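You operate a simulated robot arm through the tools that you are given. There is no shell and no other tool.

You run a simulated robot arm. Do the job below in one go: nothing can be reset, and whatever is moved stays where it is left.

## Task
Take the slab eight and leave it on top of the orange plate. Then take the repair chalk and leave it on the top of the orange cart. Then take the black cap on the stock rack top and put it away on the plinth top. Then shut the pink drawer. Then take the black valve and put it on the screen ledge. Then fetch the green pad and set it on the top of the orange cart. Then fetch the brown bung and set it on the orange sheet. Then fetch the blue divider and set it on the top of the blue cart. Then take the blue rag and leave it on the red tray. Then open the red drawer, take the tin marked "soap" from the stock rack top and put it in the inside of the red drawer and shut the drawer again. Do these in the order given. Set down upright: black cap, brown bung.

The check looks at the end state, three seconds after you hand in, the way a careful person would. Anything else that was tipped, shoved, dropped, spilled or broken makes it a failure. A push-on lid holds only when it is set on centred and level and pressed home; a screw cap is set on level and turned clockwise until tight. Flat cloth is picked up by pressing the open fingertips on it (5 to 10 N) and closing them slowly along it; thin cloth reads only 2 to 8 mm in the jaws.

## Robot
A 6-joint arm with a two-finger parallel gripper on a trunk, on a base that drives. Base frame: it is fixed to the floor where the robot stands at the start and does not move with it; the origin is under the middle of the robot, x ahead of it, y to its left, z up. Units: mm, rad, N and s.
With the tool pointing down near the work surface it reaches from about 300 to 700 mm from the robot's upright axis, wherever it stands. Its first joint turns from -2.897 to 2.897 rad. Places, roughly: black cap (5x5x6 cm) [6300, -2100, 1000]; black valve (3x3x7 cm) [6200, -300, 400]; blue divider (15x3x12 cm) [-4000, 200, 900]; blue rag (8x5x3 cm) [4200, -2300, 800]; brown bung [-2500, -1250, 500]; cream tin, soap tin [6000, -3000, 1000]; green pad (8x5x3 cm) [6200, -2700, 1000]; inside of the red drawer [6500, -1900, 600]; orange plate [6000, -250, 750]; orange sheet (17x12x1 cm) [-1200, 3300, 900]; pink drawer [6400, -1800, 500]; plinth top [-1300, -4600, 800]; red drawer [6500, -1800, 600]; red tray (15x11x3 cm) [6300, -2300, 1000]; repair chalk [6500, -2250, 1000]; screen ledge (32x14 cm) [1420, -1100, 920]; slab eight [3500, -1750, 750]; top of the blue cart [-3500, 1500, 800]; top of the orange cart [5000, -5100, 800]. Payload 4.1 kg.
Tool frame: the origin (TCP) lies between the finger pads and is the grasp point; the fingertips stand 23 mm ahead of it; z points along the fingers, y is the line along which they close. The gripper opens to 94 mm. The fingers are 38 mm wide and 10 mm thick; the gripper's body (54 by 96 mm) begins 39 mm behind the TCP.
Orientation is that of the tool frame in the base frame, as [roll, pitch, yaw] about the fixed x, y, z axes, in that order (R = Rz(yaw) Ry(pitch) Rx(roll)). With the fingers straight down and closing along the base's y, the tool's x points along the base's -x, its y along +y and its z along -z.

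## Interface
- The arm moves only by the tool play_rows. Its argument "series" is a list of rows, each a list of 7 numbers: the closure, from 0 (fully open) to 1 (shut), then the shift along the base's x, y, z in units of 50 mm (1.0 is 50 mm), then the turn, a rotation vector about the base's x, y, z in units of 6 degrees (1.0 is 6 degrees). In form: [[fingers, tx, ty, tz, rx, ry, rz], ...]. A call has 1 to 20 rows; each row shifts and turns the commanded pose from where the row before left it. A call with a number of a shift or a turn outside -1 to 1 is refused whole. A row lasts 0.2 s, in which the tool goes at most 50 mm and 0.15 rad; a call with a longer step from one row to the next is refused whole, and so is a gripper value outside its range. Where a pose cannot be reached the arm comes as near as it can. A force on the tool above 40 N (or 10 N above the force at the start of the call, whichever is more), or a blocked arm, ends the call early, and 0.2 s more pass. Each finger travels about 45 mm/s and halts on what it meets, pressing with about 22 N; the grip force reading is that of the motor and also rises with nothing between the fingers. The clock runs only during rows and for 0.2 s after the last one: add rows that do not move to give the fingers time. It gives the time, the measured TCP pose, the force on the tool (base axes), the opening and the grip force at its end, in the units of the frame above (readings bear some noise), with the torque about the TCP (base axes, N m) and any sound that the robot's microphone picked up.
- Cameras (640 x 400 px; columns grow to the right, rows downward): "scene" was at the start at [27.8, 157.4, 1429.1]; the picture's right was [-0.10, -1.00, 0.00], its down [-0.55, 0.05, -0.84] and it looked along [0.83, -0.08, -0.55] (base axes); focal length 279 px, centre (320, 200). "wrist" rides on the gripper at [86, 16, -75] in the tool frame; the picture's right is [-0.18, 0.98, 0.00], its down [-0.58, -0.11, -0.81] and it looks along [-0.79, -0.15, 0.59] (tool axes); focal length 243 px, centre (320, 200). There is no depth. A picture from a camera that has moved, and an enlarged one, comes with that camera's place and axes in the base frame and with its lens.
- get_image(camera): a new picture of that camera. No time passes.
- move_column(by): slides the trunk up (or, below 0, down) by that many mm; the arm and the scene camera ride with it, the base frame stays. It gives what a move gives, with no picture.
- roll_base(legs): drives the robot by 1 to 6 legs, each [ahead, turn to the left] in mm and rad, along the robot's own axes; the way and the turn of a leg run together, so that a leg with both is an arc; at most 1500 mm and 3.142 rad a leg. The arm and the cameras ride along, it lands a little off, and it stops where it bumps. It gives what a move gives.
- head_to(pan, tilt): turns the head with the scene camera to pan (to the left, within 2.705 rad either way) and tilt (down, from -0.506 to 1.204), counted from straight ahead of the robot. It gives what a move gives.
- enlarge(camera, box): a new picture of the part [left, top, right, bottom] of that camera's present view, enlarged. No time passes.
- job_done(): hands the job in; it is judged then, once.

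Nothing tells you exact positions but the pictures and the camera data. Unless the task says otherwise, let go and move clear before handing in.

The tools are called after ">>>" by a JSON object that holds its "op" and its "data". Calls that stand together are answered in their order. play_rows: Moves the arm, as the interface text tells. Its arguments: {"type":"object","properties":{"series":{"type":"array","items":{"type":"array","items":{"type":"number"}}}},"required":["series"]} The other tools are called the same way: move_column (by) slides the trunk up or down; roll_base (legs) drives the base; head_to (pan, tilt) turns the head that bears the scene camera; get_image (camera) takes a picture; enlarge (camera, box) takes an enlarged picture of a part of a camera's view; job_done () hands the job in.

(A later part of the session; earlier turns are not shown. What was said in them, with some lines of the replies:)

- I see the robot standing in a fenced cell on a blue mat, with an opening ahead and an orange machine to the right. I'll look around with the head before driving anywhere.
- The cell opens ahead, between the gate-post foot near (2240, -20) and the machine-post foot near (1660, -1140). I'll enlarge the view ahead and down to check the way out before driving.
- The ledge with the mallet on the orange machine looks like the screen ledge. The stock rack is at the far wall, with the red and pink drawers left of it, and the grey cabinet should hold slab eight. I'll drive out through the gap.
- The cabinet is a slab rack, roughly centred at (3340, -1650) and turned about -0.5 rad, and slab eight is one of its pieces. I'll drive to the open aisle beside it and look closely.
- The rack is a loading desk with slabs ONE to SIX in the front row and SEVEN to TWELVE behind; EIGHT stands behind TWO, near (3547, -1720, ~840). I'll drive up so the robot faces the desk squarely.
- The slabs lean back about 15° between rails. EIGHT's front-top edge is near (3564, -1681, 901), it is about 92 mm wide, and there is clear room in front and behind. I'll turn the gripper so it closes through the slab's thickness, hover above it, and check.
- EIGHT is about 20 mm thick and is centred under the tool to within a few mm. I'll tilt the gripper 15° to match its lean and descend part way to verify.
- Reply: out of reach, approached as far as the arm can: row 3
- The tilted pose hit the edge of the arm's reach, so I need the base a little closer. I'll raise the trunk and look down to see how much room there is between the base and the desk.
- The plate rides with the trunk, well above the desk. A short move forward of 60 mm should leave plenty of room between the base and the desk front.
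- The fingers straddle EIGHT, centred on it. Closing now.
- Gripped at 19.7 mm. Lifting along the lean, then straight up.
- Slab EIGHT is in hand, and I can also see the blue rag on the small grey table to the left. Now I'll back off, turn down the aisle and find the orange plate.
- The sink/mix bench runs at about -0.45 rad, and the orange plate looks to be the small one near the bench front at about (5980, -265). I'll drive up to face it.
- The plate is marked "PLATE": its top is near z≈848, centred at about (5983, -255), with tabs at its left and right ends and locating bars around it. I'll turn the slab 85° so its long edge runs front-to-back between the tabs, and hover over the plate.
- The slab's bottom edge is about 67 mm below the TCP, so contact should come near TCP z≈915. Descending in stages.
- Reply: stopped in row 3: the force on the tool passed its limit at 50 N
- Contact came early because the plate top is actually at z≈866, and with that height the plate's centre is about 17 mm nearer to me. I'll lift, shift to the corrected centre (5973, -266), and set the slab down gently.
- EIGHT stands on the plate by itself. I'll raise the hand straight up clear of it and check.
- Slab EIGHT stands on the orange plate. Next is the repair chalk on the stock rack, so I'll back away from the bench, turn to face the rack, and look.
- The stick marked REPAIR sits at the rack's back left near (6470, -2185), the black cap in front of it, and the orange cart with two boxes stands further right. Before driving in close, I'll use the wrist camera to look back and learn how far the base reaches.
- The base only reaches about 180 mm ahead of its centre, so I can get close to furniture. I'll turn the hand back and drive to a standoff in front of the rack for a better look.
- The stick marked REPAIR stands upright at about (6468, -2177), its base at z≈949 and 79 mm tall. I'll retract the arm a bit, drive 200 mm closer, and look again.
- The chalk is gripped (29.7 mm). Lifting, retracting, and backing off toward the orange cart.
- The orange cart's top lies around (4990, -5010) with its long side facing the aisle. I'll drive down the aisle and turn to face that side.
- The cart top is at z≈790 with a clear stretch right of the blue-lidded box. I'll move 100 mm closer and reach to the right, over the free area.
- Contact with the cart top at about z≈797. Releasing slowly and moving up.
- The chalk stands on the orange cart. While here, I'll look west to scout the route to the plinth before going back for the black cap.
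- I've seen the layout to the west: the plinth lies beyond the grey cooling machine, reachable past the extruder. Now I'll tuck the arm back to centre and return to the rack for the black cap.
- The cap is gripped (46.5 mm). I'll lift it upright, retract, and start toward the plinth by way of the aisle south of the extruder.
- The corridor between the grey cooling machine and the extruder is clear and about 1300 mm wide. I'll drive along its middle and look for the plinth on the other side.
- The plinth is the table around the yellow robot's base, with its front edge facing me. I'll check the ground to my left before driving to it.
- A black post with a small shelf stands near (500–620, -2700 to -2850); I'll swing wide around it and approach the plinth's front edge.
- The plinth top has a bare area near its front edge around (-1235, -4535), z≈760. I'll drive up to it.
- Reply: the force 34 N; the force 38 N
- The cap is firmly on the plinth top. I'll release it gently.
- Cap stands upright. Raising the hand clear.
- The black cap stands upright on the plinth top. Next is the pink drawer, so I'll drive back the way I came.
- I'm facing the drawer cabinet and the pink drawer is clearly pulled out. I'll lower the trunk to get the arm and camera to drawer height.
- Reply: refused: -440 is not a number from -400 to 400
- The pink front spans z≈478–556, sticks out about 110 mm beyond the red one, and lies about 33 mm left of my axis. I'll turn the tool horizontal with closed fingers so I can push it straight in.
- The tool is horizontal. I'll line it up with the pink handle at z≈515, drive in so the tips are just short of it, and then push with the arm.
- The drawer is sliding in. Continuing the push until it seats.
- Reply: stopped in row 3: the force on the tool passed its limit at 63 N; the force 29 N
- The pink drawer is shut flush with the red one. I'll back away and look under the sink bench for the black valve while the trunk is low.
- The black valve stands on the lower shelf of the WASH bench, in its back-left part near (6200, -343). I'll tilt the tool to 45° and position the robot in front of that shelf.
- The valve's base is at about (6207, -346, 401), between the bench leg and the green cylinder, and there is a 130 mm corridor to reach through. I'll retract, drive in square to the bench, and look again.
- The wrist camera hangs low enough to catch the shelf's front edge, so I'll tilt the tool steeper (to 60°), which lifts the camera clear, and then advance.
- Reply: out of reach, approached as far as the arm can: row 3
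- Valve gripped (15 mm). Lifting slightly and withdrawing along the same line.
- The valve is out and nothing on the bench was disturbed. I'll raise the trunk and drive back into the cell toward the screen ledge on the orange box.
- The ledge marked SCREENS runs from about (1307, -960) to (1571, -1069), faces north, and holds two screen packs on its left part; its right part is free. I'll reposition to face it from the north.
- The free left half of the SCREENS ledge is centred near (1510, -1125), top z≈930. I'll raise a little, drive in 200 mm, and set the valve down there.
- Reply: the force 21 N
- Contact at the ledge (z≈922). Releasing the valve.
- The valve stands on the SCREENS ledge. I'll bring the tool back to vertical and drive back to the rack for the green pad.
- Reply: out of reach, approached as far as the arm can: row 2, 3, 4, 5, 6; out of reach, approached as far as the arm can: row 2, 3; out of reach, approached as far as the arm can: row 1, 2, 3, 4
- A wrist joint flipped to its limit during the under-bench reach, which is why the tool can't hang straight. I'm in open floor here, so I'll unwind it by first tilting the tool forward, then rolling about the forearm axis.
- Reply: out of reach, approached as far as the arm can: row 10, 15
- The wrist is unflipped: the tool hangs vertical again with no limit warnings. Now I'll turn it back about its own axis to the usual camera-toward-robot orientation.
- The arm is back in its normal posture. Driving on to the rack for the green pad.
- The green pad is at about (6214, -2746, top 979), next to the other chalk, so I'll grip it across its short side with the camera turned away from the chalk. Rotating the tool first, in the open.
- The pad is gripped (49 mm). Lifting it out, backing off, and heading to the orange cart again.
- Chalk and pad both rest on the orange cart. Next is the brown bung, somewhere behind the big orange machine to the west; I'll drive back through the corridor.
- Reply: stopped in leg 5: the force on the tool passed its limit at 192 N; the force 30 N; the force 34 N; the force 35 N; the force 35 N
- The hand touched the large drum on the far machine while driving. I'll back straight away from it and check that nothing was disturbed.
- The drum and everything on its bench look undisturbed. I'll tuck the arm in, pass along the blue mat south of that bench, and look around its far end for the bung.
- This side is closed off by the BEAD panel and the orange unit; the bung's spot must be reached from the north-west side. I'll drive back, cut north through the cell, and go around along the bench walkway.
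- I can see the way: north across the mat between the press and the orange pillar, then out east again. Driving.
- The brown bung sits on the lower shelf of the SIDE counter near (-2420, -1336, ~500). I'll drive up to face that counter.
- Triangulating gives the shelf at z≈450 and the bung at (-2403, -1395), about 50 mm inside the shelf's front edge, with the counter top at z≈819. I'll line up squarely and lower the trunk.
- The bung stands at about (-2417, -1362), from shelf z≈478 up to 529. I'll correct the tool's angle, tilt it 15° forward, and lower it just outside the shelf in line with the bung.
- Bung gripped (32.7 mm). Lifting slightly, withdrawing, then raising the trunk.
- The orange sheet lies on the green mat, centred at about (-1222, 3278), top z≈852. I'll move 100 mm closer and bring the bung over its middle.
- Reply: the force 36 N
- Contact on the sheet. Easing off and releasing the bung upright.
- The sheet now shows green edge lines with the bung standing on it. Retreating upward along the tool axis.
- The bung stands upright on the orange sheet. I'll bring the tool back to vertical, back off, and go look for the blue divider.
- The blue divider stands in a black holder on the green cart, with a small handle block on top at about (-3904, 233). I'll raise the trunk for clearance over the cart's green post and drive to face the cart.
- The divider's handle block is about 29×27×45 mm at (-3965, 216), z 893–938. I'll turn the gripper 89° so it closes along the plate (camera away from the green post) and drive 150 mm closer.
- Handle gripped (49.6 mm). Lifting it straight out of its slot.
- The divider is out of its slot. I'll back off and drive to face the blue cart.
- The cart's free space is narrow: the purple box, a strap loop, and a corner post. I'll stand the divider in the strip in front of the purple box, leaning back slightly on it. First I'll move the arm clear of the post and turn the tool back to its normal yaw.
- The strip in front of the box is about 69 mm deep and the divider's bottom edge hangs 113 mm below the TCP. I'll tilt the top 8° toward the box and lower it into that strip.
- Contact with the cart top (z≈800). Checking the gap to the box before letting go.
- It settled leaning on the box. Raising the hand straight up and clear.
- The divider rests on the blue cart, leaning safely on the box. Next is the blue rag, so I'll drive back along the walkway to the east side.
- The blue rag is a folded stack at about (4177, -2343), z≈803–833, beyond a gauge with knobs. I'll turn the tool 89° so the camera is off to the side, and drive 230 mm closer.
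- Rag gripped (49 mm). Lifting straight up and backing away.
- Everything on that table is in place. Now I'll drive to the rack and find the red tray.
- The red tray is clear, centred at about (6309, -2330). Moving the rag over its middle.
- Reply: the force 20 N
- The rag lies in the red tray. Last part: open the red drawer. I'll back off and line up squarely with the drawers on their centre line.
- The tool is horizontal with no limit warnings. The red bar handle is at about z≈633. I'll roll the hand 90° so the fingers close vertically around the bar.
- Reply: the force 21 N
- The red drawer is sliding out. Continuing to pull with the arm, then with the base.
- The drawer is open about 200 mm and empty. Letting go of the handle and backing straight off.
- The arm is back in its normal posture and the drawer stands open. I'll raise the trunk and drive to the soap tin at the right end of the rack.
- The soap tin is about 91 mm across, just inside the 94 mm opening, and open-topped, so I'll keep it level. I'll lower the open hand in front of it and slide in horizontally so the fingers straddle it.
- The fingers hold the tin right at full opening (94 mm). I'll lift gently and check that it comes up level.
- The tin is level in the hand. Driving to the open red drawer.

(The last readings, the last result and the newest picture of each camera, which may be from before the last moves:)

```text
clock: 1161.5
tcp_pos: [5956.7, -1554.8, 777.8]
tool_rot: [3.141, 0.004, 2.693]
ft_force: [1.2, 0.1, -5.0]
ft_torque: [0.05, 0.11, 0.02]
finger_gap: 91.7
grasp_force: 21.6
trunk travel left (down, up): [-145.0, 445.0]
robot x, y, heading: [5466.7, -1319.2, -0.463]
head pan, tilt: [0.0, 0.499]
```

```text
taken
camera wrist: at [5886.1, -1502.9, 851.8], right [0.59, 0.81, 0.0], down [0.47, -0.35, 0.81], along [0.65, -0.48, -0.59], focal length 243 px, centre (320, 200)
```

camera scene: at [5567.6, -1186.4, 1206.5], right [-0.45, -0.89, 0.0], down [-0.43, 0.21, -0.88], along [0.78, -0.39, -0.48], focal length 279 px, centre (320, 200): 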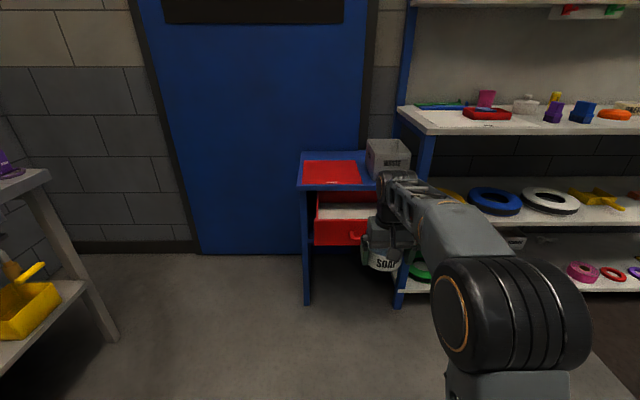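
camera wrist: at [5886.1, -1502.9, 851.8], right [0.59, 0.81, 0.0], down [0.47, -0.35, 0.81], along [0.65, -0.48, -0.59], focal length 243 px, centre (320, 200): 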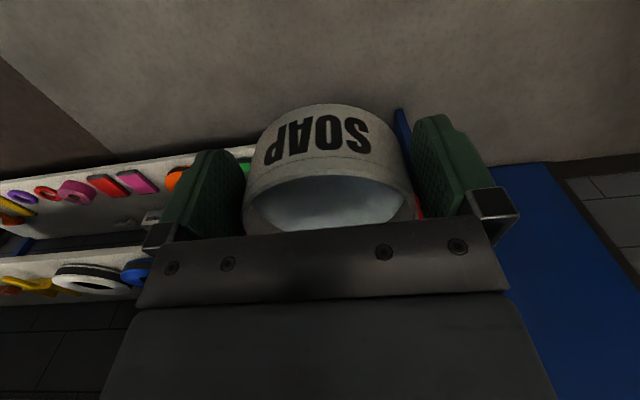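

The grip reading is drifting slightly, so I'll move gently: one smooth drive to bring the tin over the open drawer.

>>> {"op": "roll_base", "data": {"legs": [[380, 0]]}}

>>> {"op": "head_to", "data": {"pan": 0.0, "tilt": 0.75}}

>>> {"op": "get_image", "data": {"camera": "scene"}}

>>> {"op": "get_image", "data": {"camera": "wrist"}}

```text
clock: 1163.9
tcp_pos: [6298.7, -1725.7, 778.5]
tool_rot: [-3.141, 0.003, 2.692]
ft_force: [1.4, -0.4, -5.0]
ft_torque: [0.04, 0.12, -0.01]
finger_gap: 91.7
grasp_force: 22.0
trunk travel left (down, up): [-145.0, 445.0]
robot x, y, heading: [5807.8, -1491.0, -0.465]
head pan, tilt: [0.0, 0.499]
```

```text
clock: 1164.7
tcp_pos: [6299.1, -1725.6, 776.9]
tool_rot: [-3.14, 0.001, 2.692]
ft_force: [-0.1, -0.1, -4.7]
ft_torque: [0.01, 0.13, -0.01]
finger_gap: 91.5
grasp_force: 22.2
trunk travel left (down, up): [-145.0, 445.0]
robot x, y, heading: [5804.4, -1488.0, -0.465]
head pan, tilt: [0.0, 0.75]
```

```text
taken
camera scene: at [5901.7, -1353.5, 1184.7], right [-0.45, -0.89, 0.0], down [-0.61, 0.3, -0.73], along [0.65, -0.33, -0.68], focal length 279 px, centre (320, 200)
```

scene: 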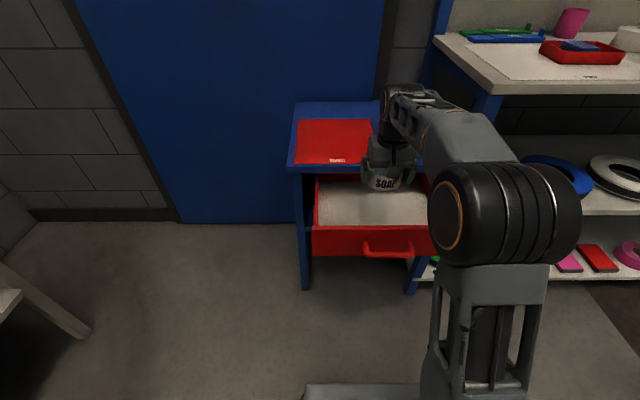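

```text
taken
camera wrist: at [6227.6, -1673.3, 851.8], right [0.59, 0.81, 0.0], down [0.47, -0.35, 0.81], along [0.65, -0.48, -0.59], focal length 243 px, centre (320, 200)
```

wrist: 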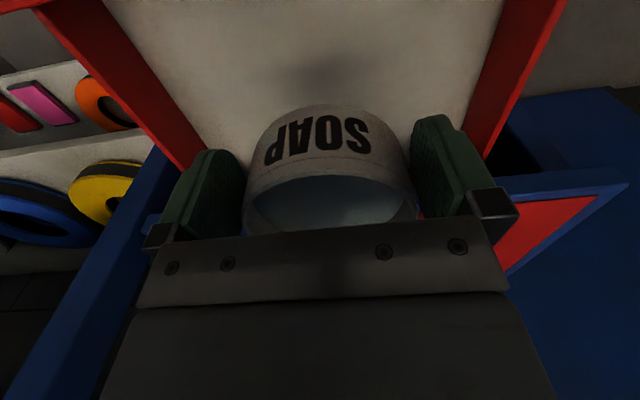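

>>> {"op": "play_rows", "data": {"series": [[1, -0.15, 0.07, 0, 0, 0, 0], [1, -0.18, 0.085, 0, 0, 0, 0], [1, -0.15, 0.07, 0, 0, 0, 0], [1, 0, 0, 0, 0, 0, 0]]}}

>>> {"op": "enlarge", "data": {"camera": "scene", "box": [280, 90, 460, 270]}}

>>> {"op": "get_image", "data": {"camera": "wrist"}}

```text
clock: 1165.7
tcp_pos: [6273.7, -1714.7, 777.5]
tool_rot: [3.141, 0.002, 2.692]
ft_force: [1.6, -0.1, -4.3]
ft_torque: [0.04, 0.09, 0.02]
finger_gap: 91.3
grasp_force: 21.8
trunk travel left (down, up): [-145.0, 445.0]
robot x, y, heading: [5806.7, -1491.9, -0.461]
head pan, tilt: [0.0, 0.75]
```

```text
2.22 times, centred on (370, 180) of scene
camera zoom: at [5901.6, -1353.5, 1184.6], right [-0.45, -0.89, 0.0], down [-0.61, 0.3, -0.73], along [0.65, -0.33, -0.68], focal length 619 px, centre (209, 244)
```

zoom: 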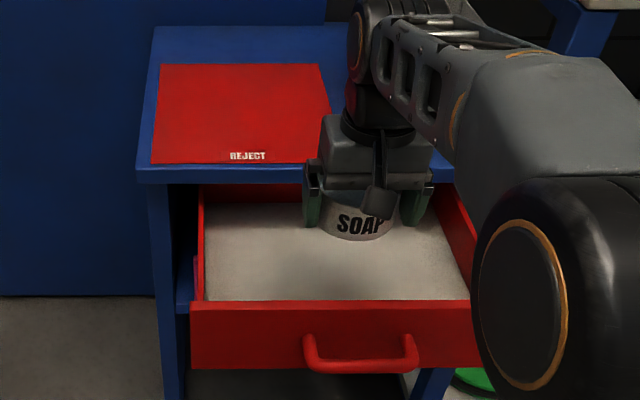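

```text
taken
camera wrist: at [6203.8, -1662.1, 851.6], right [0.59, 0.81, 0.0], down [0.47, -0.35, 0.81], along [0.65, -0.48, -0.59], focal length 243 px, centre (320, 200)
```

wrist: 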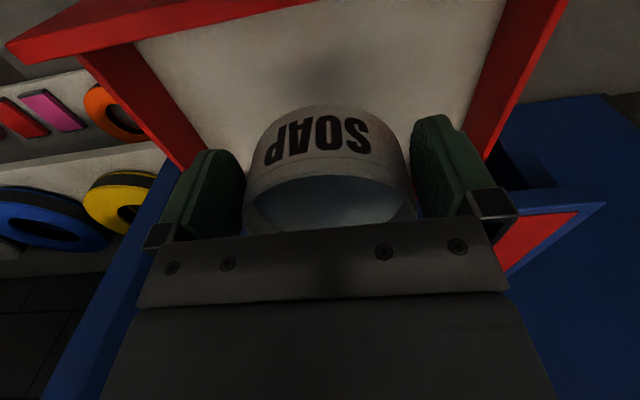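

>>> {"op": "play_rows", "data": {"series": [[1, 0, 0, -0.2, 0, 0, 0], [1, 0, 0, -0.3, 0, 0, 0], [1, 0, 0, -0.3, 0, 0, 0], [1, 0, 0, -0.3, 0, 0, 0], [1, 0, 0, -0.3, 0, 0, 0], [1, 0, 0, -0.3, 0, 0, 0], [1, 0, 0, -0.3, 0, 0, 0], [1, 0, 0, -0.2, 0, 0, 0], [1, 0, 0, 0, 0, 0, 0]]}}

>>> {"op": "enlarge", "data": {"camera": "scene", "box": [280, 90, 460, 270]}}

>>> {"op": "get_image", "data": {"camera": "wrist"}}

```text
clock: 1167.7
tcp_pos: [6274.1, -1714.8, 666.5]
tool_rot: [-3.14, 0.002, 2.693]
ft_force: [-0.4, -0.3, -4.3]
ft_torque: [0.03, 0.08, 0.0]
finger_gap: 91.4
grasp_force: 21.7
trunk travel left (down, up): [-145.0, 445.0]
robot x, y, heading: [5808.7, -1494.1, -0.465]
head pan, tilt: [0.0, 0.75]
```

```text
2.22 times, centred on (370, 180) of scene
camera zoom: at [5901.6, -1353.5, 1184.6], right [-0.45, -0.89, 0.0], down [-0.61, 0.3, -0.73], along [0.65, -0.33, -0.68], focal length 619 px, centre (209, 244)
```

zoom: 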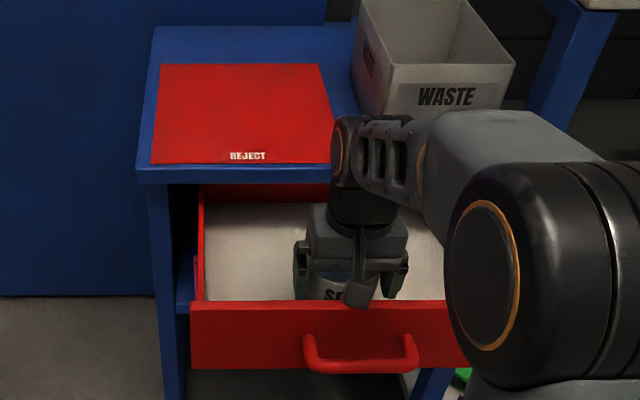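

```text
taken
camera wrist: at [6203.1, -1662.1, 741.3], right [0.59, 0.81, 0.0], down [0.47, -0.35, 0.81], along [0.65, -0.48, -0.59], focal length 243 px, centre (320, 200)
```

wrist: 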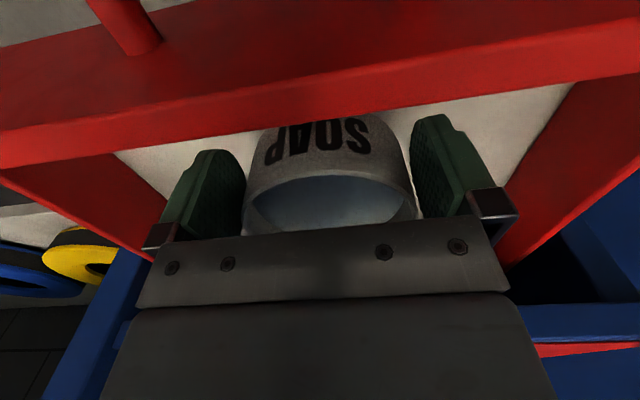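

The wrist camera would meet the drawer's front panel if I lowered here, so I'll move deeper toward the cabinet first, keeping this height.

>>> {"op": "play_rows", "data": {"series": [[1, 0.1, -0.05, 0, 0, 0, 0], [1, 0.17, -0.085, 0, 0, 0, 0], [1, 0.2, -0.1, 0, 0, 0, 0], [1, 0.2, -0.1, 0, 0, 0, 0], [1, 0.2, -0.1, 0, 0, 0, 0], [1, 0.17, -0.085, 0, 0, 0, 0], [1, 0.1, -0.05, 0, 0, 0, 0], [1, 0, 0, 0, 0, 0, 0]]}}

>>> {"op": "enlarge", "data": {"camera": "scene", "box": [280, 90, 460, 270]}}

>>> {"op": "get_image", "data": {"camera": "wrist"}}

```text
clock: 1169.5
tcp_pos: [6331.6, -1742.8, 667.4]
tool_rot: [3.141, 0.001, 2.693]
ft_force: [0.5, -0.1, -4.5]
ft_torque: [0.05, 0.1, 0.0]
finger_gap: 91.3
grasp_force: 21.8
trunk travel left (down, up): [-145.0, 445.0]
robot x, y, heading: [5803.4, -1494.7, -0.466]
head pan, tilt: [0.0, 0.75]
```

```text
2.22 times, centred on (370, 180) of scene
camera zoom: at [5901.7, -1353.5, 1184.6], right [-0.45, -0.89, 0.0], down [-0.61, 0.3, -0.73], along [0.65, -0.33, -0.68], focal length 619 px, centre (209, 244)
```

zoom: 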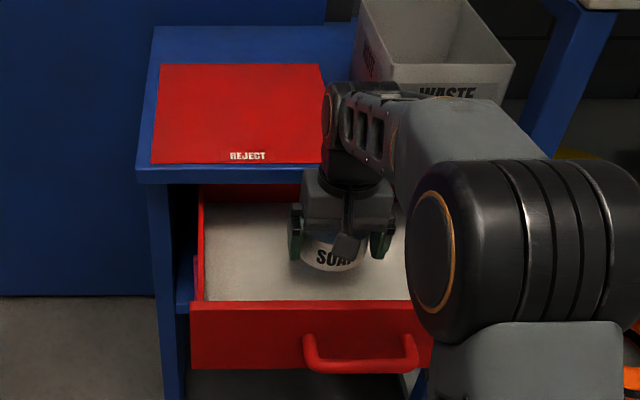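

```text
taken
camera wrist: at [6261.1, -1690.6, 741.5], right [0.59, 0.81, 0.0], down [0.47, -0.35, 0.81], along [0.65, -0.48, -0.59], focal length 243 px, centre (320, 200)
```

wrist: 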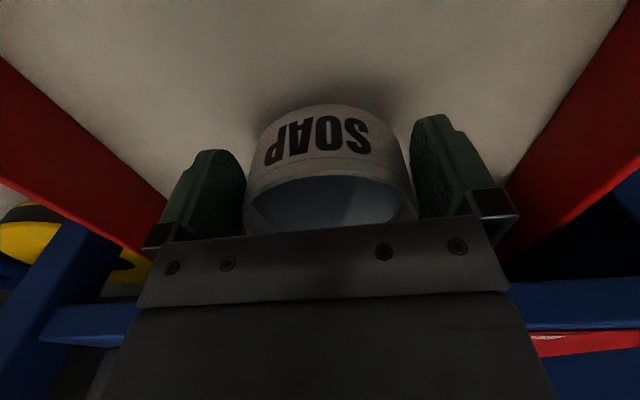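

>>> {"op": "play_rows", "data": {"series": [[1, 0.09, -0.045, 0, 0, 0, 0], [1, 0, 0, -0.2, 0, 0, 0], [1, 0, 0, -0.2, 0, 0, 0], [1, 0, 0, -0.1, 0, 0, 0], [1, 0, 0, 0, 0, 0, 0]]}}

>>> {"op": "get_image", "data": {"camera": "wrist"}}

```text
clock: 1170.7
tcp_pos: [6336.9, -1745.4, 641.4]
tool_rot: [3.142, 0.001, 2.693]
ft_force: [-1.2, 0.3, -4.9]
ft_torque: [0.11, 0.07, 0.03]
finger_gap: 91.3
grasp_force: 21.9
trunk travel left (down, up): [-145.0, 445.0]
robot x, y, heading: [5807.8, -1493.9, -0.464]
head pan, tilt: [0.0, 0.75]
```

```text
taken
camera wrist: at [6265.5, -1692.6, 716.2], right [0.59, 0.81, 0.0], down [0.48, -0.35, 0.81], along [0.65, -0.48, -0.59], focal length 243 px, centre (320, 200)
```

wrist: 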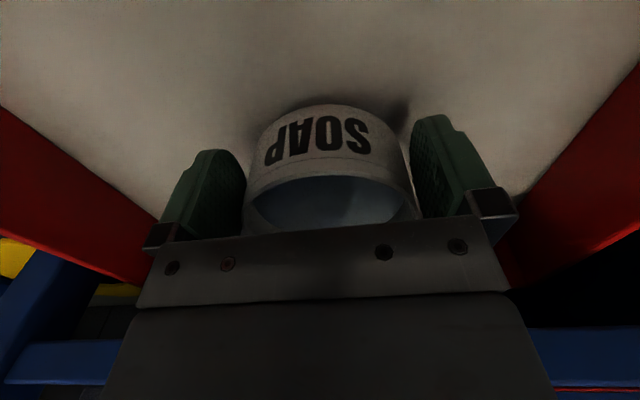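

>>> {"op": "play_rows", "data": {"series": [[1, 0, 0, -0.08, 0, 0, 0], [1, 0, 0, -0.06, 0, 0, 0], [1, 0, 0, 0, 0, 0, 0]]}}

```text
clock: 1171.5
tcp_pos: [6336.9, -1745.4, 635.2]
tool_rot: [-3.141, 0.004, 2.695]
ft_force: [-0.4, 0.8, -3.9]
ft_torque: [0.05, 0.14, 0.0]
finger_gap: 91.5
grasp_force: 21.9
trunk travel left (down, up): [-145.0, 445.0]
robot x, y, heading: [5806.6, -1491.1, -0.463]
head pan, tilt: [0.0, 0.75]
```

>>> {"op": "play_rows", "data": {"series": [[1, 0, 0, -0.06, 0, 0, 0], [1, 0, 0, -0.04, 0, 0, 0], [1, 0, 0, 0, 0, 0, 0]]}}

```text
clock: 1172.3
tcp_pos: [6335.2, -1745.5, 631.5]
tool_rot: [3.141, 0.001, 2.691]
ft_force: [-0.3, -0.7, -4.5]
ft_torque: [0.07, 0.09, 0.02]
finger_gap: 91.4
grasp_force: 21.8
trunk travel left (down, up): [-145.0, 445.0]
robot x, y, heading: [5804.5, -1492.6, -0.461]
head pan, tilt: [0.0, 0.75]
```

>>> {"op": "play_rows", "data": {"series": [[1, 0, 0, -0.06, 0, 0, 0], [1, 0, 0, -0.04, 0, 0, 0], [1, 0, 0, 0, 0, 0, 0]]}}

>>> {"op": "get_image", "data": {"camera": "wrist"}}

```text
clock: 1173.1
tcp_pos: [6335.9, -1744.5, 626.1]
tool_rot: [-3.141, 0.001, 2.694]
ft_force: [-0.3, -0.3, -4.0]
ft_torque: [0.04, 0.1, -0.04]
finger_gap: 91.2
grasp_force: 21.4
trunk travel left (down, up): [-145.0, 445.0]
robot x, y, heading: [5805.7, -1494.7, -0.462]
head pan, tilt: [0.0, 0.75]
```

```text
taken
camera wrist: at [6265.1, -1692.5, 699.7], right [0.59, 0.81, 0.0], down [0.47, -0.35, 0.81], along [0.65, -0.48, -0.59], focal length 243 px, centre (320, 200)
```

wrist: 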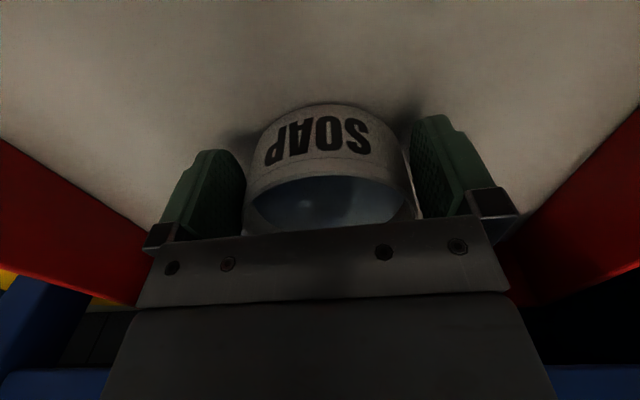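

>>> {"op": "play_rows", "data": {"series": [[1, 0, 0, -0.05, 0, 0, 0], [1, 0, 0, -0.03, 0, 0, 0], [1, 0, 0, 0, 0, 0, 0]]}}

```text
clock: 1173.9
tcp_pos: [6335.8, -1746.1, 622.8]
tool_rot: [3.141, 0.004, 2.694]
ft_force: [-0.7, -0.2, -2.6]
ft_torque: [-0.07, -0.04, -0.01]
finger_gap: 91.4
grasp_force: 22.2
trunk travel left (down, up): [-145.0, 445.0]
robot x, y, heading: [5805.0, -1489.6, -0.464]
head pan, tilt: [0.0, 0.75]
```

>>> {"op": "play_rows", "data": {"series": [[1, 0, 0, -0.03, 0, 0, 0], [1, 0, 0, 0, 0, 0, 0]]}}

```text
clock: 1174.5
tcp_pos: [6336.4, -1745.1, 621.0]
tool_rot: [-3.14, 0.005, 2.693]
ft_force: [-1.2, 0.6, 10.5]
ft_torque: [0.01, 0.07, -0.04]
finger_gap: 91.6
grasp_force: 22.0
trunk travel left (down, up): [-145.0, 445.0]
robot x, y, heading: [5806.4, -1491.5, -0.466]
head pan, tilt: [0.0, 0.75]
```

The tin stands on the drawer floor. Opening fully and rising slowly.

>>> {"op": "play_rows", "data": {"series": [[0.5, 0, 0, 0, 0, 0, 0], [0, 0, 0, 0, 0, 0, 0], [0, 0, 0, 0, 0, 0, 0], [0, 0, 0, 0, 0, 0, 0]]}}

>>> {"op": "play_rows", "data": {"series": [[0, -0.04, 0.02, 0.04, 0, 0, 0], [0, -0.04, 0.02, 0.1, 0, 0, 0], [0, 0, 0, 0.2, 0, 0, 0], [0, 0, 0, 0, 0, 0, 0]]}}

>>> {"op": "get_image", "data": {"camera": "wrist"}}

```text
clock: 1175.5
tcp_pos: [6336.5, -1745.1, 618.8]
tool_rot: [-3.141, 0.003, 2.695]
ft_force: [0.9, 0.3, 0.8]
ft_torque: [-0.01, 0.02, 0.0]
finger_gap: 94.2
grasp_force: 0.1
trunk travel left (down, up): [-145.0, 445.0]
robot x, y, heading: [5807.9, -1488.9, -0.458]
head pan, tilt: [0.0, 0.75]
```

```text
clock: 1176.5
tcp_pos: [6332.2, -1743.7, 638.3]
tool_rot: [3.141, 0.003, 2.695]
ft_force: [-0.8, 0.0, -0.6]
ft_torque: [0.02, -0.04, 0.05]
finger_gap: 93.8
grasp_force: 0.1
trunk travel left (down, up): [-145.0, 445.0]
robot x, y, heading: [5805.3, -1495.3, -0.464]
head pan, tilt: [0.0, 0.75]
```

```text
taken
camera wrist: at [6260.9, -1690.6, 711.6], right [0.59, 0.81, 0.0], down [0.47, -0.35, 0.81], along [0.65, -0.48, -0.59], focal length 243 px, centre (320, 200)
```

wrist: 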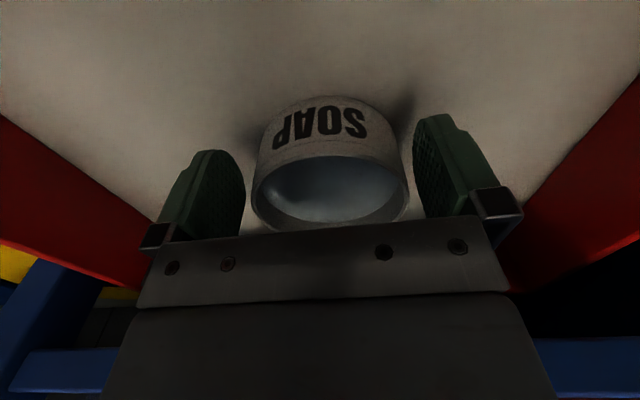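

>>> {"op": "play_rows", "data": {"series": [[0, 0, 0, 0.4, 0, 0, 0], [0, 0, 0, 0.6, 0, 0, 0], [0, 0, 0, 0.8, 0, 0, 0], [0, 0, 0, 0.8, 0, 0, 0], [0, 0, 0, 0.4, 0, 0, 0]]}}

>>> {"op": "get_image", "data": {"camera": "wrist"}}

>>> {"op": "enlarge", "data": {"camera": "scene", "box": [280, 90, 460, 270]}}

```text
clock: 1177.7
tcp_pos: [6331.9, -1743.6, 787.7]
tool_rot: [-3.142, 0.001, 2.693]
ft_force: [0.1, -0.9, 0.3]
ft_torque: [-0.05, 0.01, 0.03]
finger_gap: 93.9
grasp_force: 0.0
trunk travel left (down, up): [-145.0, 445.0]
robot x, y, heading: [5804.8, -1489.9, -0.464]
head pan, tilt: [0.0, 0.75]
```

```text
taken
camera wrist: at [6261.6, -1691.1, 862.3], right [0.59, 0.81, 0.0], down [0.47, -0.35, 0.81], along [0.65, -0.48, -0.59], focal length 243 px, centre (320, 200)
```

wrist: 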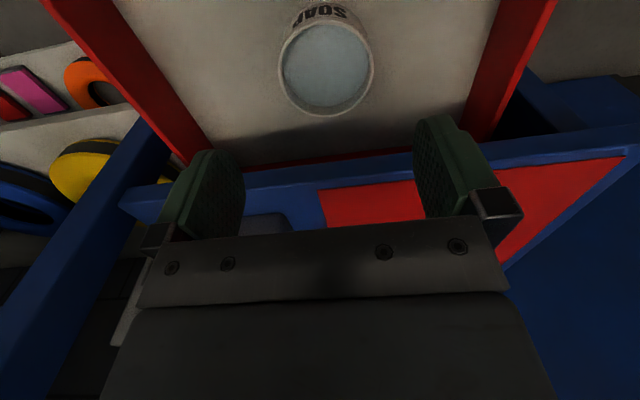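

```text
2.22 times, centred on (370, 180) of scene
camera zoom: at [5901.4, -1353.4, 1184.6], right [-0.45, -0.89, 0.0], down [-0.61, 0.3, -0.73], along [0.65, -0.33, -0.68], focal length 619 px, centre (209, 244)
```

zoom: 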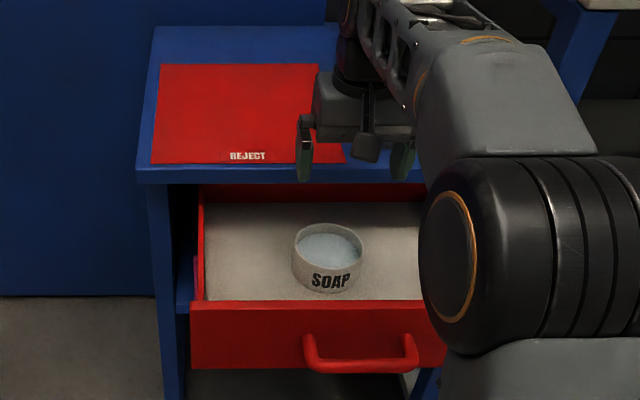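

The soap tin stands upright in the red drawer. Now I'll close the fingers, bring the hand in front of the handle, and push the drawer shut slowly.

>>> {"op": "roll_base", "data": {"legs": [[-80, 0]]}}

>>> {"op": "play_rows", "data": {"series": [[0.3, -0.55, 0.27, 0.1, 0, 0, 0], [0.6, -0.65, 0.32, 0, 0, 0, 0], [1, -0.65, 0.32, 0, 0, 0, 0], [1, -0.65, 0.32, 0, 0, 0, 0], [1, -0.55, 0.27, 0, 0, 0, 0], [1, 0, 0, 0, 0, 0, 0]]}}

>>> {"op": "get_image", "data": {"camera": "scene"}}

>>> {"op": "get_image", "data": {"camera": "wrist"}}

```text
clock: 1178.8
tcp_pos: [6261.0, -1708.0, 788.2]
tool_rot: [-3.141, 0.002, 2.693]
ft_force: [-0.6, 0.0, -0.3]
ft_torque: [0.0, -0.02, 0.02]
finger_gap: 94.0
grasp_force: 0.0
trunk travel left (down, up): [-145.0, 445.0]
robot x, y, heading: [5737.0, -1454.9, -0.465]
head pan, tilt: [0.0, 0.75]
```

```text
clock: 1180.2
tcp_pos: [6107.5, -1631.9, 794.2]
tool_rot: [3.142, 0.003, 2.694]
ft_force: [0.4, 0.1, 0.6]
ft_torque: [0.02, 0.02, -0.02]
finger_gap: 0.0
grasp_force: 22.0
trunk travel left (down, up): [-145.0, 445.0]
robot x, y, heading: [5734.6, -1458.7, -0.458]
head pan, tilt: [0.0, 0.75]
```

```text
taken
camera scene: at [5829.5, -1317.5, 1184.6], right [-0.45, -0.89, 0.0], down [-0.61, 0.3, -0.73], along [0.65, -0.33, -0.68], focal length 279 px, centre (320, 200)
```

scene: 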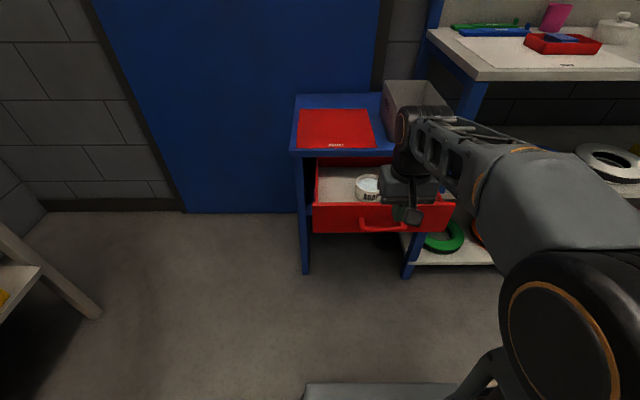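

```text
taken
camera wrist: at [6037.2, -1579.7, 867.7], right [0.59, 0.81, 0.0], down [0.47, -0.35, 0.81], along [0.65, -0.48, -0.59], focal length 243 px, centre (320, 200)
```

wrist: 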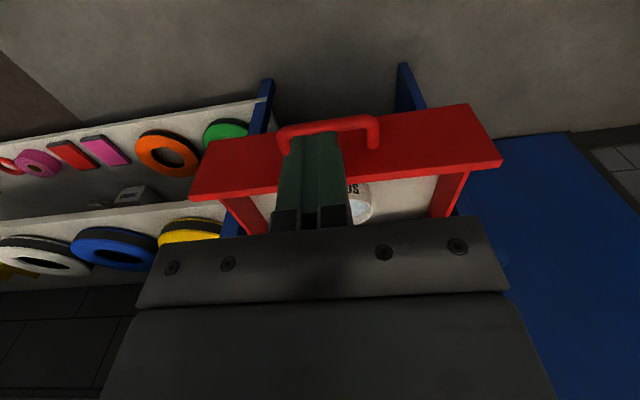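

>>> {"op": "play_rows", "data": {"series": [[1, 0, 0, -0.6, 0, 0, 0], [1, 0, 0, -0.8, 0, 0, 0], [1, 0, 0, -0.8, 0, 0, 0], [1, 0, 0, -0.8, 0, 0, 0], [1, 0, 0, 0, 0, 0, 0]]}}

>>> {"op": "enlarge", "data": {"camera": "scene", "box": [290, 130, 470, 265]}}

>>> {"op": "get_image", "data": {"camera": "wrist"}}

```text
clock: 1181.4
tcp_pos: [6107.9, -1632.9, 643.1]
tool_rot: [-3.141, 0.003, 2.694]
ft_force: [-0.5, -0.1, -0.5]
ft_torque: [0.03, -0.01, -0.01]
finger_gap: 0.0
grasp_force: 21.6
trunk travel left (down, up): [-145.0, 445.0]
robot x, y, heading: [5736.8, -1455.9, -0.464]
head pan, tilt: [0.0, 0.75]
```

```text
2.96 times, centred on (380, 198) of scene
camera zoom: at [5829.5, -1317.5, 1184.6], right [-0.45, -0.89, 0.0], down [-0.61, 0.3, -0.73], along [0.65, -0.33, -0.68], focal length 826 px, centre (142, 207)
```

zoom: 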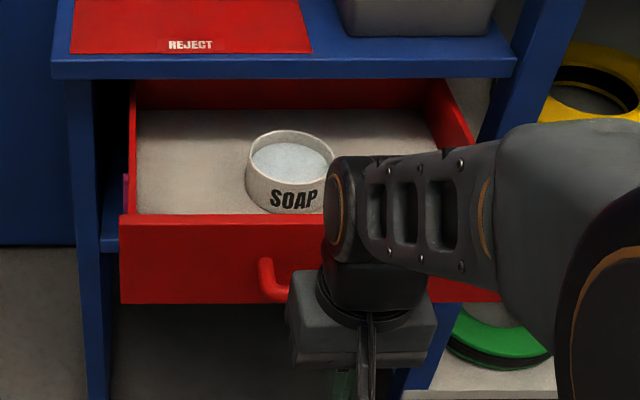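

```text
taken
camera wrist: at [6037.1, -1580.7, 716.1], right [0.59, 0.81, 0.0], down [0.47, -0.35, 0.81], along [0.65, -0.48, -0.59], focal length 243 px, centre (320, 200)
```

wrist: 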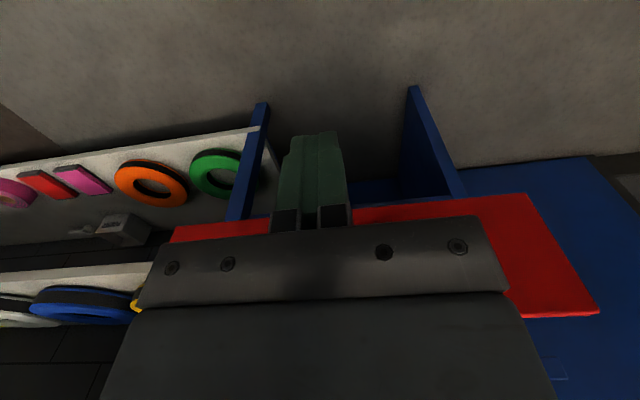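

>>> {"op": "play_rows", "data": {"series": [[1, 0.179, -0.0893, 0, 0, 0, 0], [1, 0.179, -0.0893, 0, 0, 0, 0], [1, 0.179, -0.0893, 0, 0, 0, 0], [1, 0.179, -0.0893, 0, 0, 0, 0], [1, 0.1, -0.05, 0, 0, 0, 0], [1, 0.1, -0.05, 0, 0, 0, 0], [1, 0.1, -0.05, 0, 0, 0, 0], [1, 0.1, -0.05, 0, 0, 0, 0], [1, 0.1, -0.05, 0, 0, 0, 0], [1, 0.12, -0.06, 0, 0, 0, 0], [1, 0.12, -0.06, 0, 0, 0, 0], [1, 0.12, -0.06, 0, 0, 0, 0]]}}

>>> {"op": "enlarge", "data": {"camera": "scene", "box": [290, 110, 470, 245]}}

```text
clock: 1184.0
tcp_pos: [6186.1, -1671.3, 642.8]
tool_rot: [-3.14, 0.003, 2.694]
ft_force: [-0.1, 0.8, -0.1]
ft_torque: [0.0, 0.03, -0.04]
finger_gap: 0.0
grasp_force: 21.8
trunk travel left (down, up): [-145.0, 445.0]
robot x, y, heading: [5733.8, -1458.5, -0.464]
head pan, tilt: [0.0, 0.75]
```

```text
2.96 times, centred on (380, 178) of scene
camera zoom: at [5829.5, -1317.5, 1184.6], right [-0.45, -0.89, 0.0], down [-0.61, 0.3, -0.73], along [0.65, -0.33, -0.68], focal length 826 px, centre (142, 267)
```

zoom: 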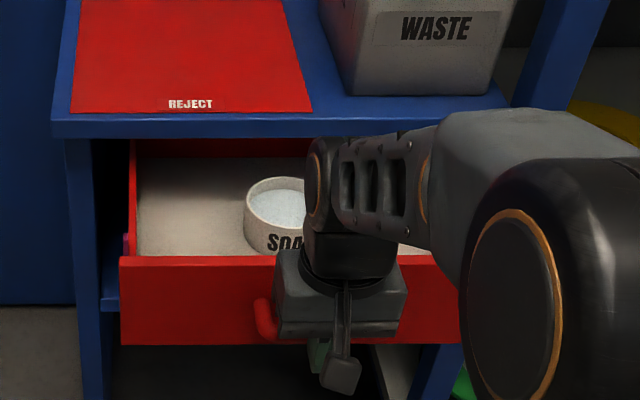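

>>> {"op": "play_rows", "data": {"series": [[1, 0.12, -0.06, 0, 0, 0, 0], [1, 0.13, -0.065, 0, 0, 0, 0], [1, 0.14, -0.07, 0, 0, 0, 0], [1, 0.14, -0.07, 0, 0, 0, 0], [1, 0.14, -0.07, 0, 0, 0, 0], [1, 0.14, -0.07, 0, 0, 0, 0], [1, 0.14, -0.07, 0, 0, 0, 0], [1, 0.14, -0.07, 0, 0, 0, 0], [1, 0.14, -0.07, 0, 0, 0, 0], [1, 0.14, -0.07, 0, 0, 0, 0], [1, 0.14, -0.07, 0, 0, 0, 0], [1, 0.14, -0.07, 0, 0, 0, 0], [1, 0.14, -0.07, 0, 0, 0, 0], [1, 0.12, -0.06, 0, 0, 0, 0]]}}

>>> {"op": "enlarge", "data": {"camera": "scene", "box": [290, 110, 470, 245]}}

```text
clock: 1187.0
tcp_pos: [6281.8, -1719.6, 644.1]
tool_rot: [-3.141, 0.003, 2.693]
ft_force: [-0.5, -0.7, -0.4]
ft_torque: [-0.01, 0.02, -0.03]
finger_gap: 0.0
grasp_force: 22.2
trunk travel left (down, up): [-145.0, 445.0]
robot x, y, heading: [5735.9, -1459.9, -0.465]
head pan, tilt: [0.0, 0.75]
```

```text
2.96 times, centred on (380, 178) of scene
camera zoom: at [5829.5, -1317.5, 1184.6], right [-0.45, -0.89, 0.0], down [-0.61, 0.3, -0.73], along [0.65, -0.33, -0.68], focal length 826 px, centre (142, 267)
```

zoom: 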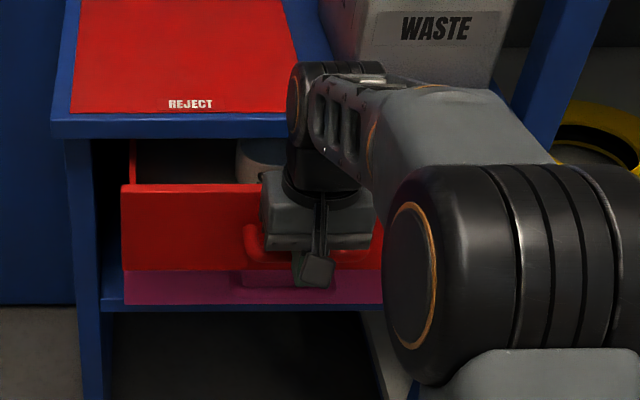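

>>> {"op": "play_rows", "data": {"series": [[1, 0.12, -0.06, 0, 0, 0, 0], [1, 0.12, -0.06, 0, 0, 0, 0], [1, 0.12, -0.06, 0, 0, 0, 0], [1, 0.12, -0.06, 0, 0, 0, 0], [1, 0.12, -0.06, 0, 0, 0, 0], [1, 0.1, -0.05, 0, 0, 0, 0], [1, 0.08, -0.04, 0, 0, 0, 0], [1, 0, 0, 0, 0, 0, 0]]}}

>>> {"op": "enlarge", "data": {"camera": "scene", "box": [290, 110, 470, 245]}}

```text
clock: 1188.8
tcp_pos: [6321.7, -1739.4, 642.5]
tool_rot: [-3.141, 0.003, 2.692]
ft_force: [-0.4, -0.1, -0.4]
ft_torque: [-0.03, -0.02, 0.02]
finger_gap: 0.1
grasp_force: 22.0
trunk travel left (down, up): [-145.0, 445.0]
robot x, y, heading: [5738.1, -1457.9, -0.46]
head pan, tilt: [0.0, 0.75]
```

```text
2.96 times, centred on (380, 178) of scene
camera zoom: at [5829.6, -1317.5, 1184.6], right [-0.45, -0.89, 0.0], down [-0.61, 0.3, -0.73], along [0.65, -0.33, -0.68], focal length 826 px, centre (142, 267)
```

zoom: 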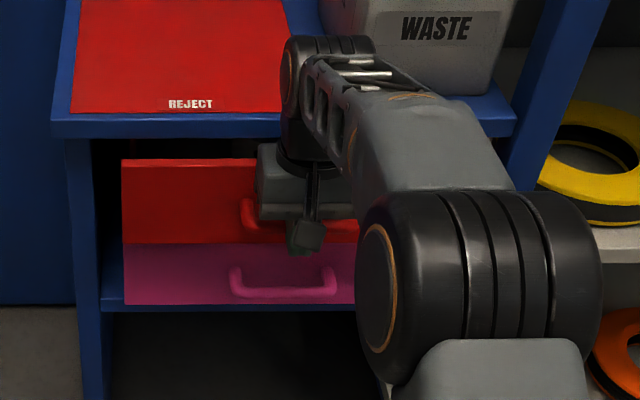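

>>> {"op": "play_rows", "data": {"series": [[1, 0.1, -0.05, 0, 0, 0, 0], [1, 0.1, -0.05, 0, 0, 0, 0], [1, 0.08, -0.04, 0, 0, 0, 0], [1, 0.08, -0.04, 0, 0, 0, 0], [1, 0.06, -0.03, 0, 0, 0, 0], [1, 0.06, -0.03, 0, 0, 0, 0], [1, 0.06, -0.03, 0, 0, 0, 0], [1, 0.06, -0.03, 0, 0, 0, 0], [1, 0.06, -0.03, 0, 0, 0, 0]]}}

>>> {"op": "enlarge", "data": {"camera": "scene", "box": [290, 110, 470, 245]}}

```text
clock: 1190.6
tcp_pos: [6345.5, -1752.0, 642.7]
tool_rot: [3.141, -0.014, 2.692]
ft_force: [-12.4, 6.0, 6.4]
ft_torque: [0.0, 0.09, 0.03]
finger_gap: 0.1
grasp_force: 21.3
trunk travel left (down, up): [-145.0, 445.0]
robot x, y, heading: [5732.1, -1458.2, -0.466]
head pan, tilt: [0.0, 0.75]
stopped in row 8: the force on the tool passed its limit at 45 N (the readings are from after the stop); the commanded pose is now the measured one
```

```text
2.96 times, centred on (380, 178) of scene
camera zoom: at [5827.8, -1316.6, 1184.8], right [-0.45, -0.89, 0.0], down [-0.61, 0.3, -0.73], along [0.65, -0.33, -0.68], focal length 826 px, centre (142, 267)
```

zoom: 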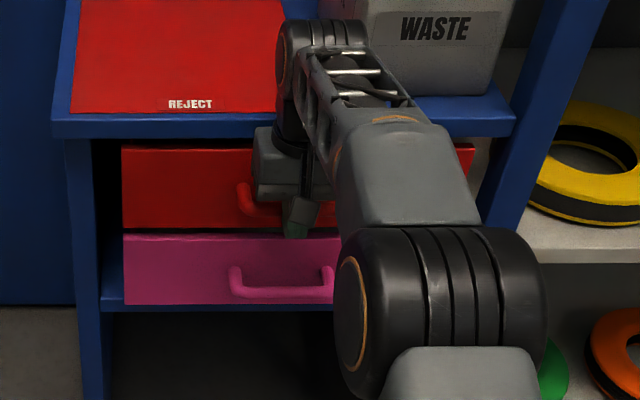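

The push stopped firmly where the closed position should be. Backing the hand off and checking both drawers.

>>> {"op": "play_rows", "data": {"series": [[1, -0.3, 0.15, 0, 0, 0, 0], [1, -0.6, 0.3, 0, 0, 0, 0], [1, -0.6, 0.3, 0.2, 0, 0, 0]]}}

>>> {"op": "roll_base", "data": {"legs": [[-350, 0]]}}

>>> {"op": "head_to", "data": {"pan": 0.0, "tilt": 0.45}}

>>> {"op": "enlarge", "data": {"camera": "scene", "box": [270, 130, 470, 280]}}

```text
clock: 1191.4
tcp_pos: [6272.6, -1713.3, 651.5]
tool_rot: [-3.141, -0.013, 2.693]
ft_force: [-0.8, -0.4, -0.5]
ft_torque: [0.0, 0.01, 0.02]
finger_gap: 0.0
grasp_force: 21.8
trunk travel left (down, up): [-145.0, 445.0]
robot x, y, heading: [5734.3, -1453.8, -0.466]
head pan, tilt: [0.0, 0.75]
```

```text
clock: 1193.6
tcp_pos: [5960.3, -1556.7, 652.1]
tool_rot: [-3.14, -0.012, 2.696]
ft_force: [-0.2, -0.1, 0.6]
ft_torque: [-0.02, -0.01, -0.02]
finger_gap: 0.0
grasp_force: 21.8
trunk travel left (down, up): [-145.0, 445.0]
robot x, y, heading: [5421.4, -1298.7, -0.456]
head pan, tilt: [0.0, 0.75]
```

```text
clock: 1194.4
tcp_pos: [5959.3, -1556.9, 650.8]
tool_rot: [-3.141, -0.011, 2.697]
ft_force: [-0.2, 0.5, 0.6]
ft_torque: [0.0, 0.02, 0.01]
finger_gap: 0.1
grasp_force: 22.1
trunk travel left (down, up): [-145.0, 445.0]
robot x, y, heading: [5421.0, -1298.1, -0.46]
head pan, tilt: [0.0, 0.45]
```

```text
2.67 times, centred on (370, 205) of scene
camera zoom: at [5522.2, -1164.3, 1211.0], right [-0.44, -0.9, 0.0], down [-0.39, 0.19, -0.9], along [0.81, -0.4, -0.44], focal length 743 px, centre (187, 187)
```

zoom: 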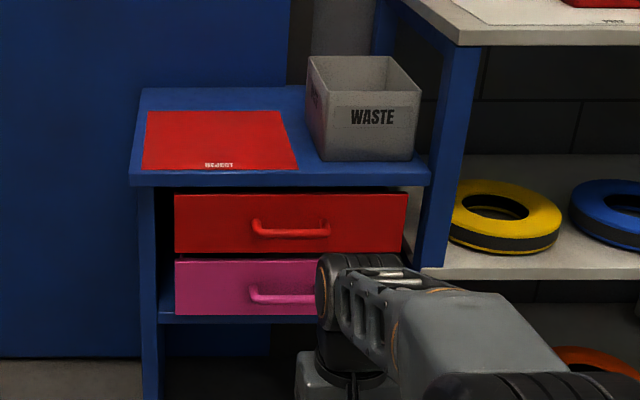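

Both drawers are flush and shut. A last look at the rack to be sure nothing there was disturbed before handing in.

>>> {"op": "move_column", "data": {"by": 300}}

>>> {"op": "roll_base", "data": {"legs": [[0, -0.75]]}}

>>> {"op": "head_to", "data": {"pan": 0.25, "tilt": 0.35}}

>>> {"op": "get_image", "data": {"camera": "scene"}}

>>> {"op": "enlarge", "data": {"camera": "scene", "box": [180, 120, 480, 280]}}

```text
clock: 1197.4
tcp_pos: [5958.3, -1556.7, 950.6]
tool_rot: [-3.141, -0.011, 2.696]
ft_force: [0.3, -0.4, 0.2]
ft_torque: [0.01, -0.01, 0.01]
finger_gap: 0.0
grasp_force: 22.0
trunk travel left (down, up): [-445.0, 145.0]
robot x, y, heading: [5425.0, -1299.1, -0.456]
head pan, tilt: [0.0, 0.45]
```

```text
clock: 1199.8
tcp_pos: [5641.1, -1852.8, 951.1]
tool_rot: [3.141, -0.013, 1.949]
ft_force: [0.7, 0.7, 0.3]
ft_torque: [-0.01, -0.06, 0.03]
finger_gap: 0.4
grasp_force: 22.0
trunk travel left (down, up): [-445.0, 145.0]
robot x, y, heading: [5421.9, -1301.6, -1.209]
head pan, tilt: [0.0, 0.45]
```

```text
clock: 1200.6
tcp_pos: [5640.4, -1852.9, 952.2]
tool_rot: [3.141, -0.013, 1.949]
ft_force: [0.5, -1.0, -0.6]
ft_torque: [0.03, -0.03, 0.01]
finger_gap: 0.0
grasp_force: 21.8
trunk travel left (down, up): [-445.0, 145.0]
robot x, y, heading: [5420.5, -1298.6, -1.205]
head pan, tilt: [0.25, 0.351]
```

```text
taken
camera scene: at [5607.4, -1260.1, 1520.3], right [-0.82, -0.57, 0.0], down [-0.2, 0.28, -0.94], along [0.54, -0.77, -0.34], focal length 279 px, centre (320, 200)
```

scene: 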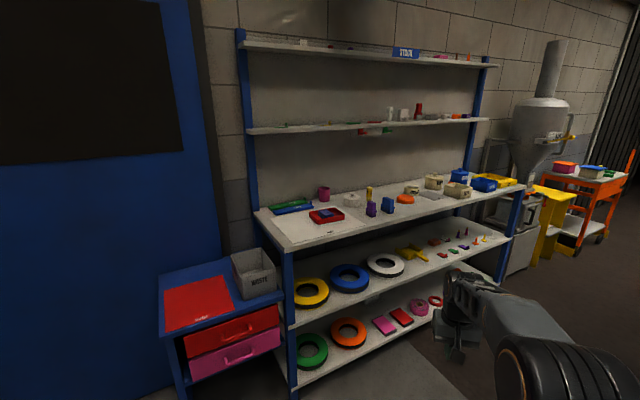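

```text
2.13 times, centred on (330, 200) of scene
camera zoom: at [5607.4, -1260.1, 1520.3], right [-0.82, -0.57, 0.0], down [-0.2, 0.28, -0.94], along [0.54, -0.77, -0.34], focal length 594 px, centre (299, 200)
```

zoom: 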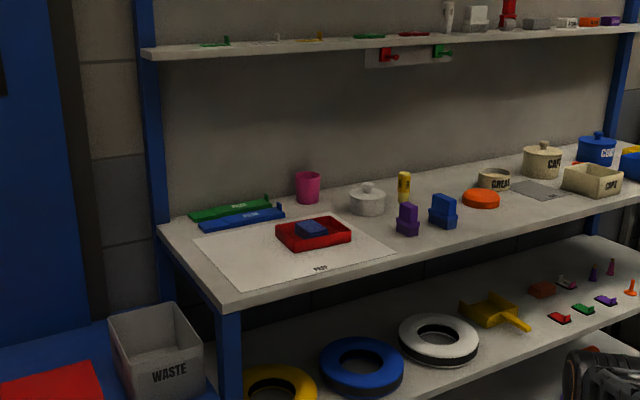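

>>> {"op": "head_to", "data": {"pan": 2.35, "tilt": 0.45}}

>>> {"op": "enlarge", "data": {"camera": "scene", "box": [160, 120, 480, 320]}}

```text
clock: 1202.6
tcp_pos: [5640.1, -1852.2, 952.8]
tool_rot: [-3.141, -0.012, 1.95]
ft_force: [0.1, -0.4, 0.3]
ft_torque: [-0.03, -0.01, 0.02]
finger_gap: 0.0
grasp_force: 21.6
trunk travel left (down, up): [-445.0, 145.0]
robot x, y, heading: [5416.5, -1297.6, -1.211]
head pan, tilt: [2.349, 0.45]
```

```text
2.00 times, centred on (320, 220) of scene
camera zoom: at [5592.1, -1100.4, 1511.1], right [0.91, -0.42, 0.0], down [-0.18, -0.4, -0.9], along [0.37, 0.82, -0.44], focal length 557 px, centre (320, 160)
```

zoom: 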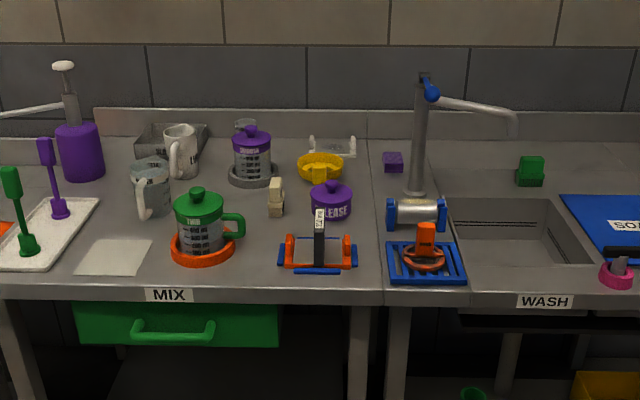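

The slab still stands on the orange plate, and the rack and both benches look undisturbed. Every step is done, the hand is empty and clear, so I'm handing the job in.

>>> {"op": "job_done", "data": {}}

```text
The job is handed in.
```

I carried out all ten steps in the order you gave and handed the job in. I don't have the result of the check yet. The hand is empty and clear of everything.

| Step | Where it ended up |
|---|---|
| Slab eight | Standing on the orange plate; still standing when I looked just before handing in |
| Repair chalk | Standing on the orange cart |
| Black cap | Upright on the plinth top |
| Pink drawer | Shut, flush with the red one |
| Black valve | Standing on the screen ledge |
| Green pad | On the orange cart, beside the chalk |
| Brown bung | Upright on the orange sheet |
| Blue divider | On the blue cart, bottom edge on the top, leaning back on the purple box |
| Blue rag | In the red tray |
| Soap tin | Standing in the red drawer, which is shut again |

Some things you should know:

- **Blue divider:** I couldn't lay it flat. The purple box, the strap and the corner post left no room for it.
- **Bump:** while looking for the bung, the hand hit the big drum on the machine to the west, with a peak of 192 N. I backed straight off. The drum and the items on its bench looked undisturbed.
- **Orange sheet:** the bung went down with about 36 N, and after that green lines showed along the sheet's edges. I don't know what they mean. The sheet did not move.
- **Soap tin:** it is almost as wide as the gripper opens, and it crept slightly in the grip on the way. It stayed level and I saw no soap spilled.
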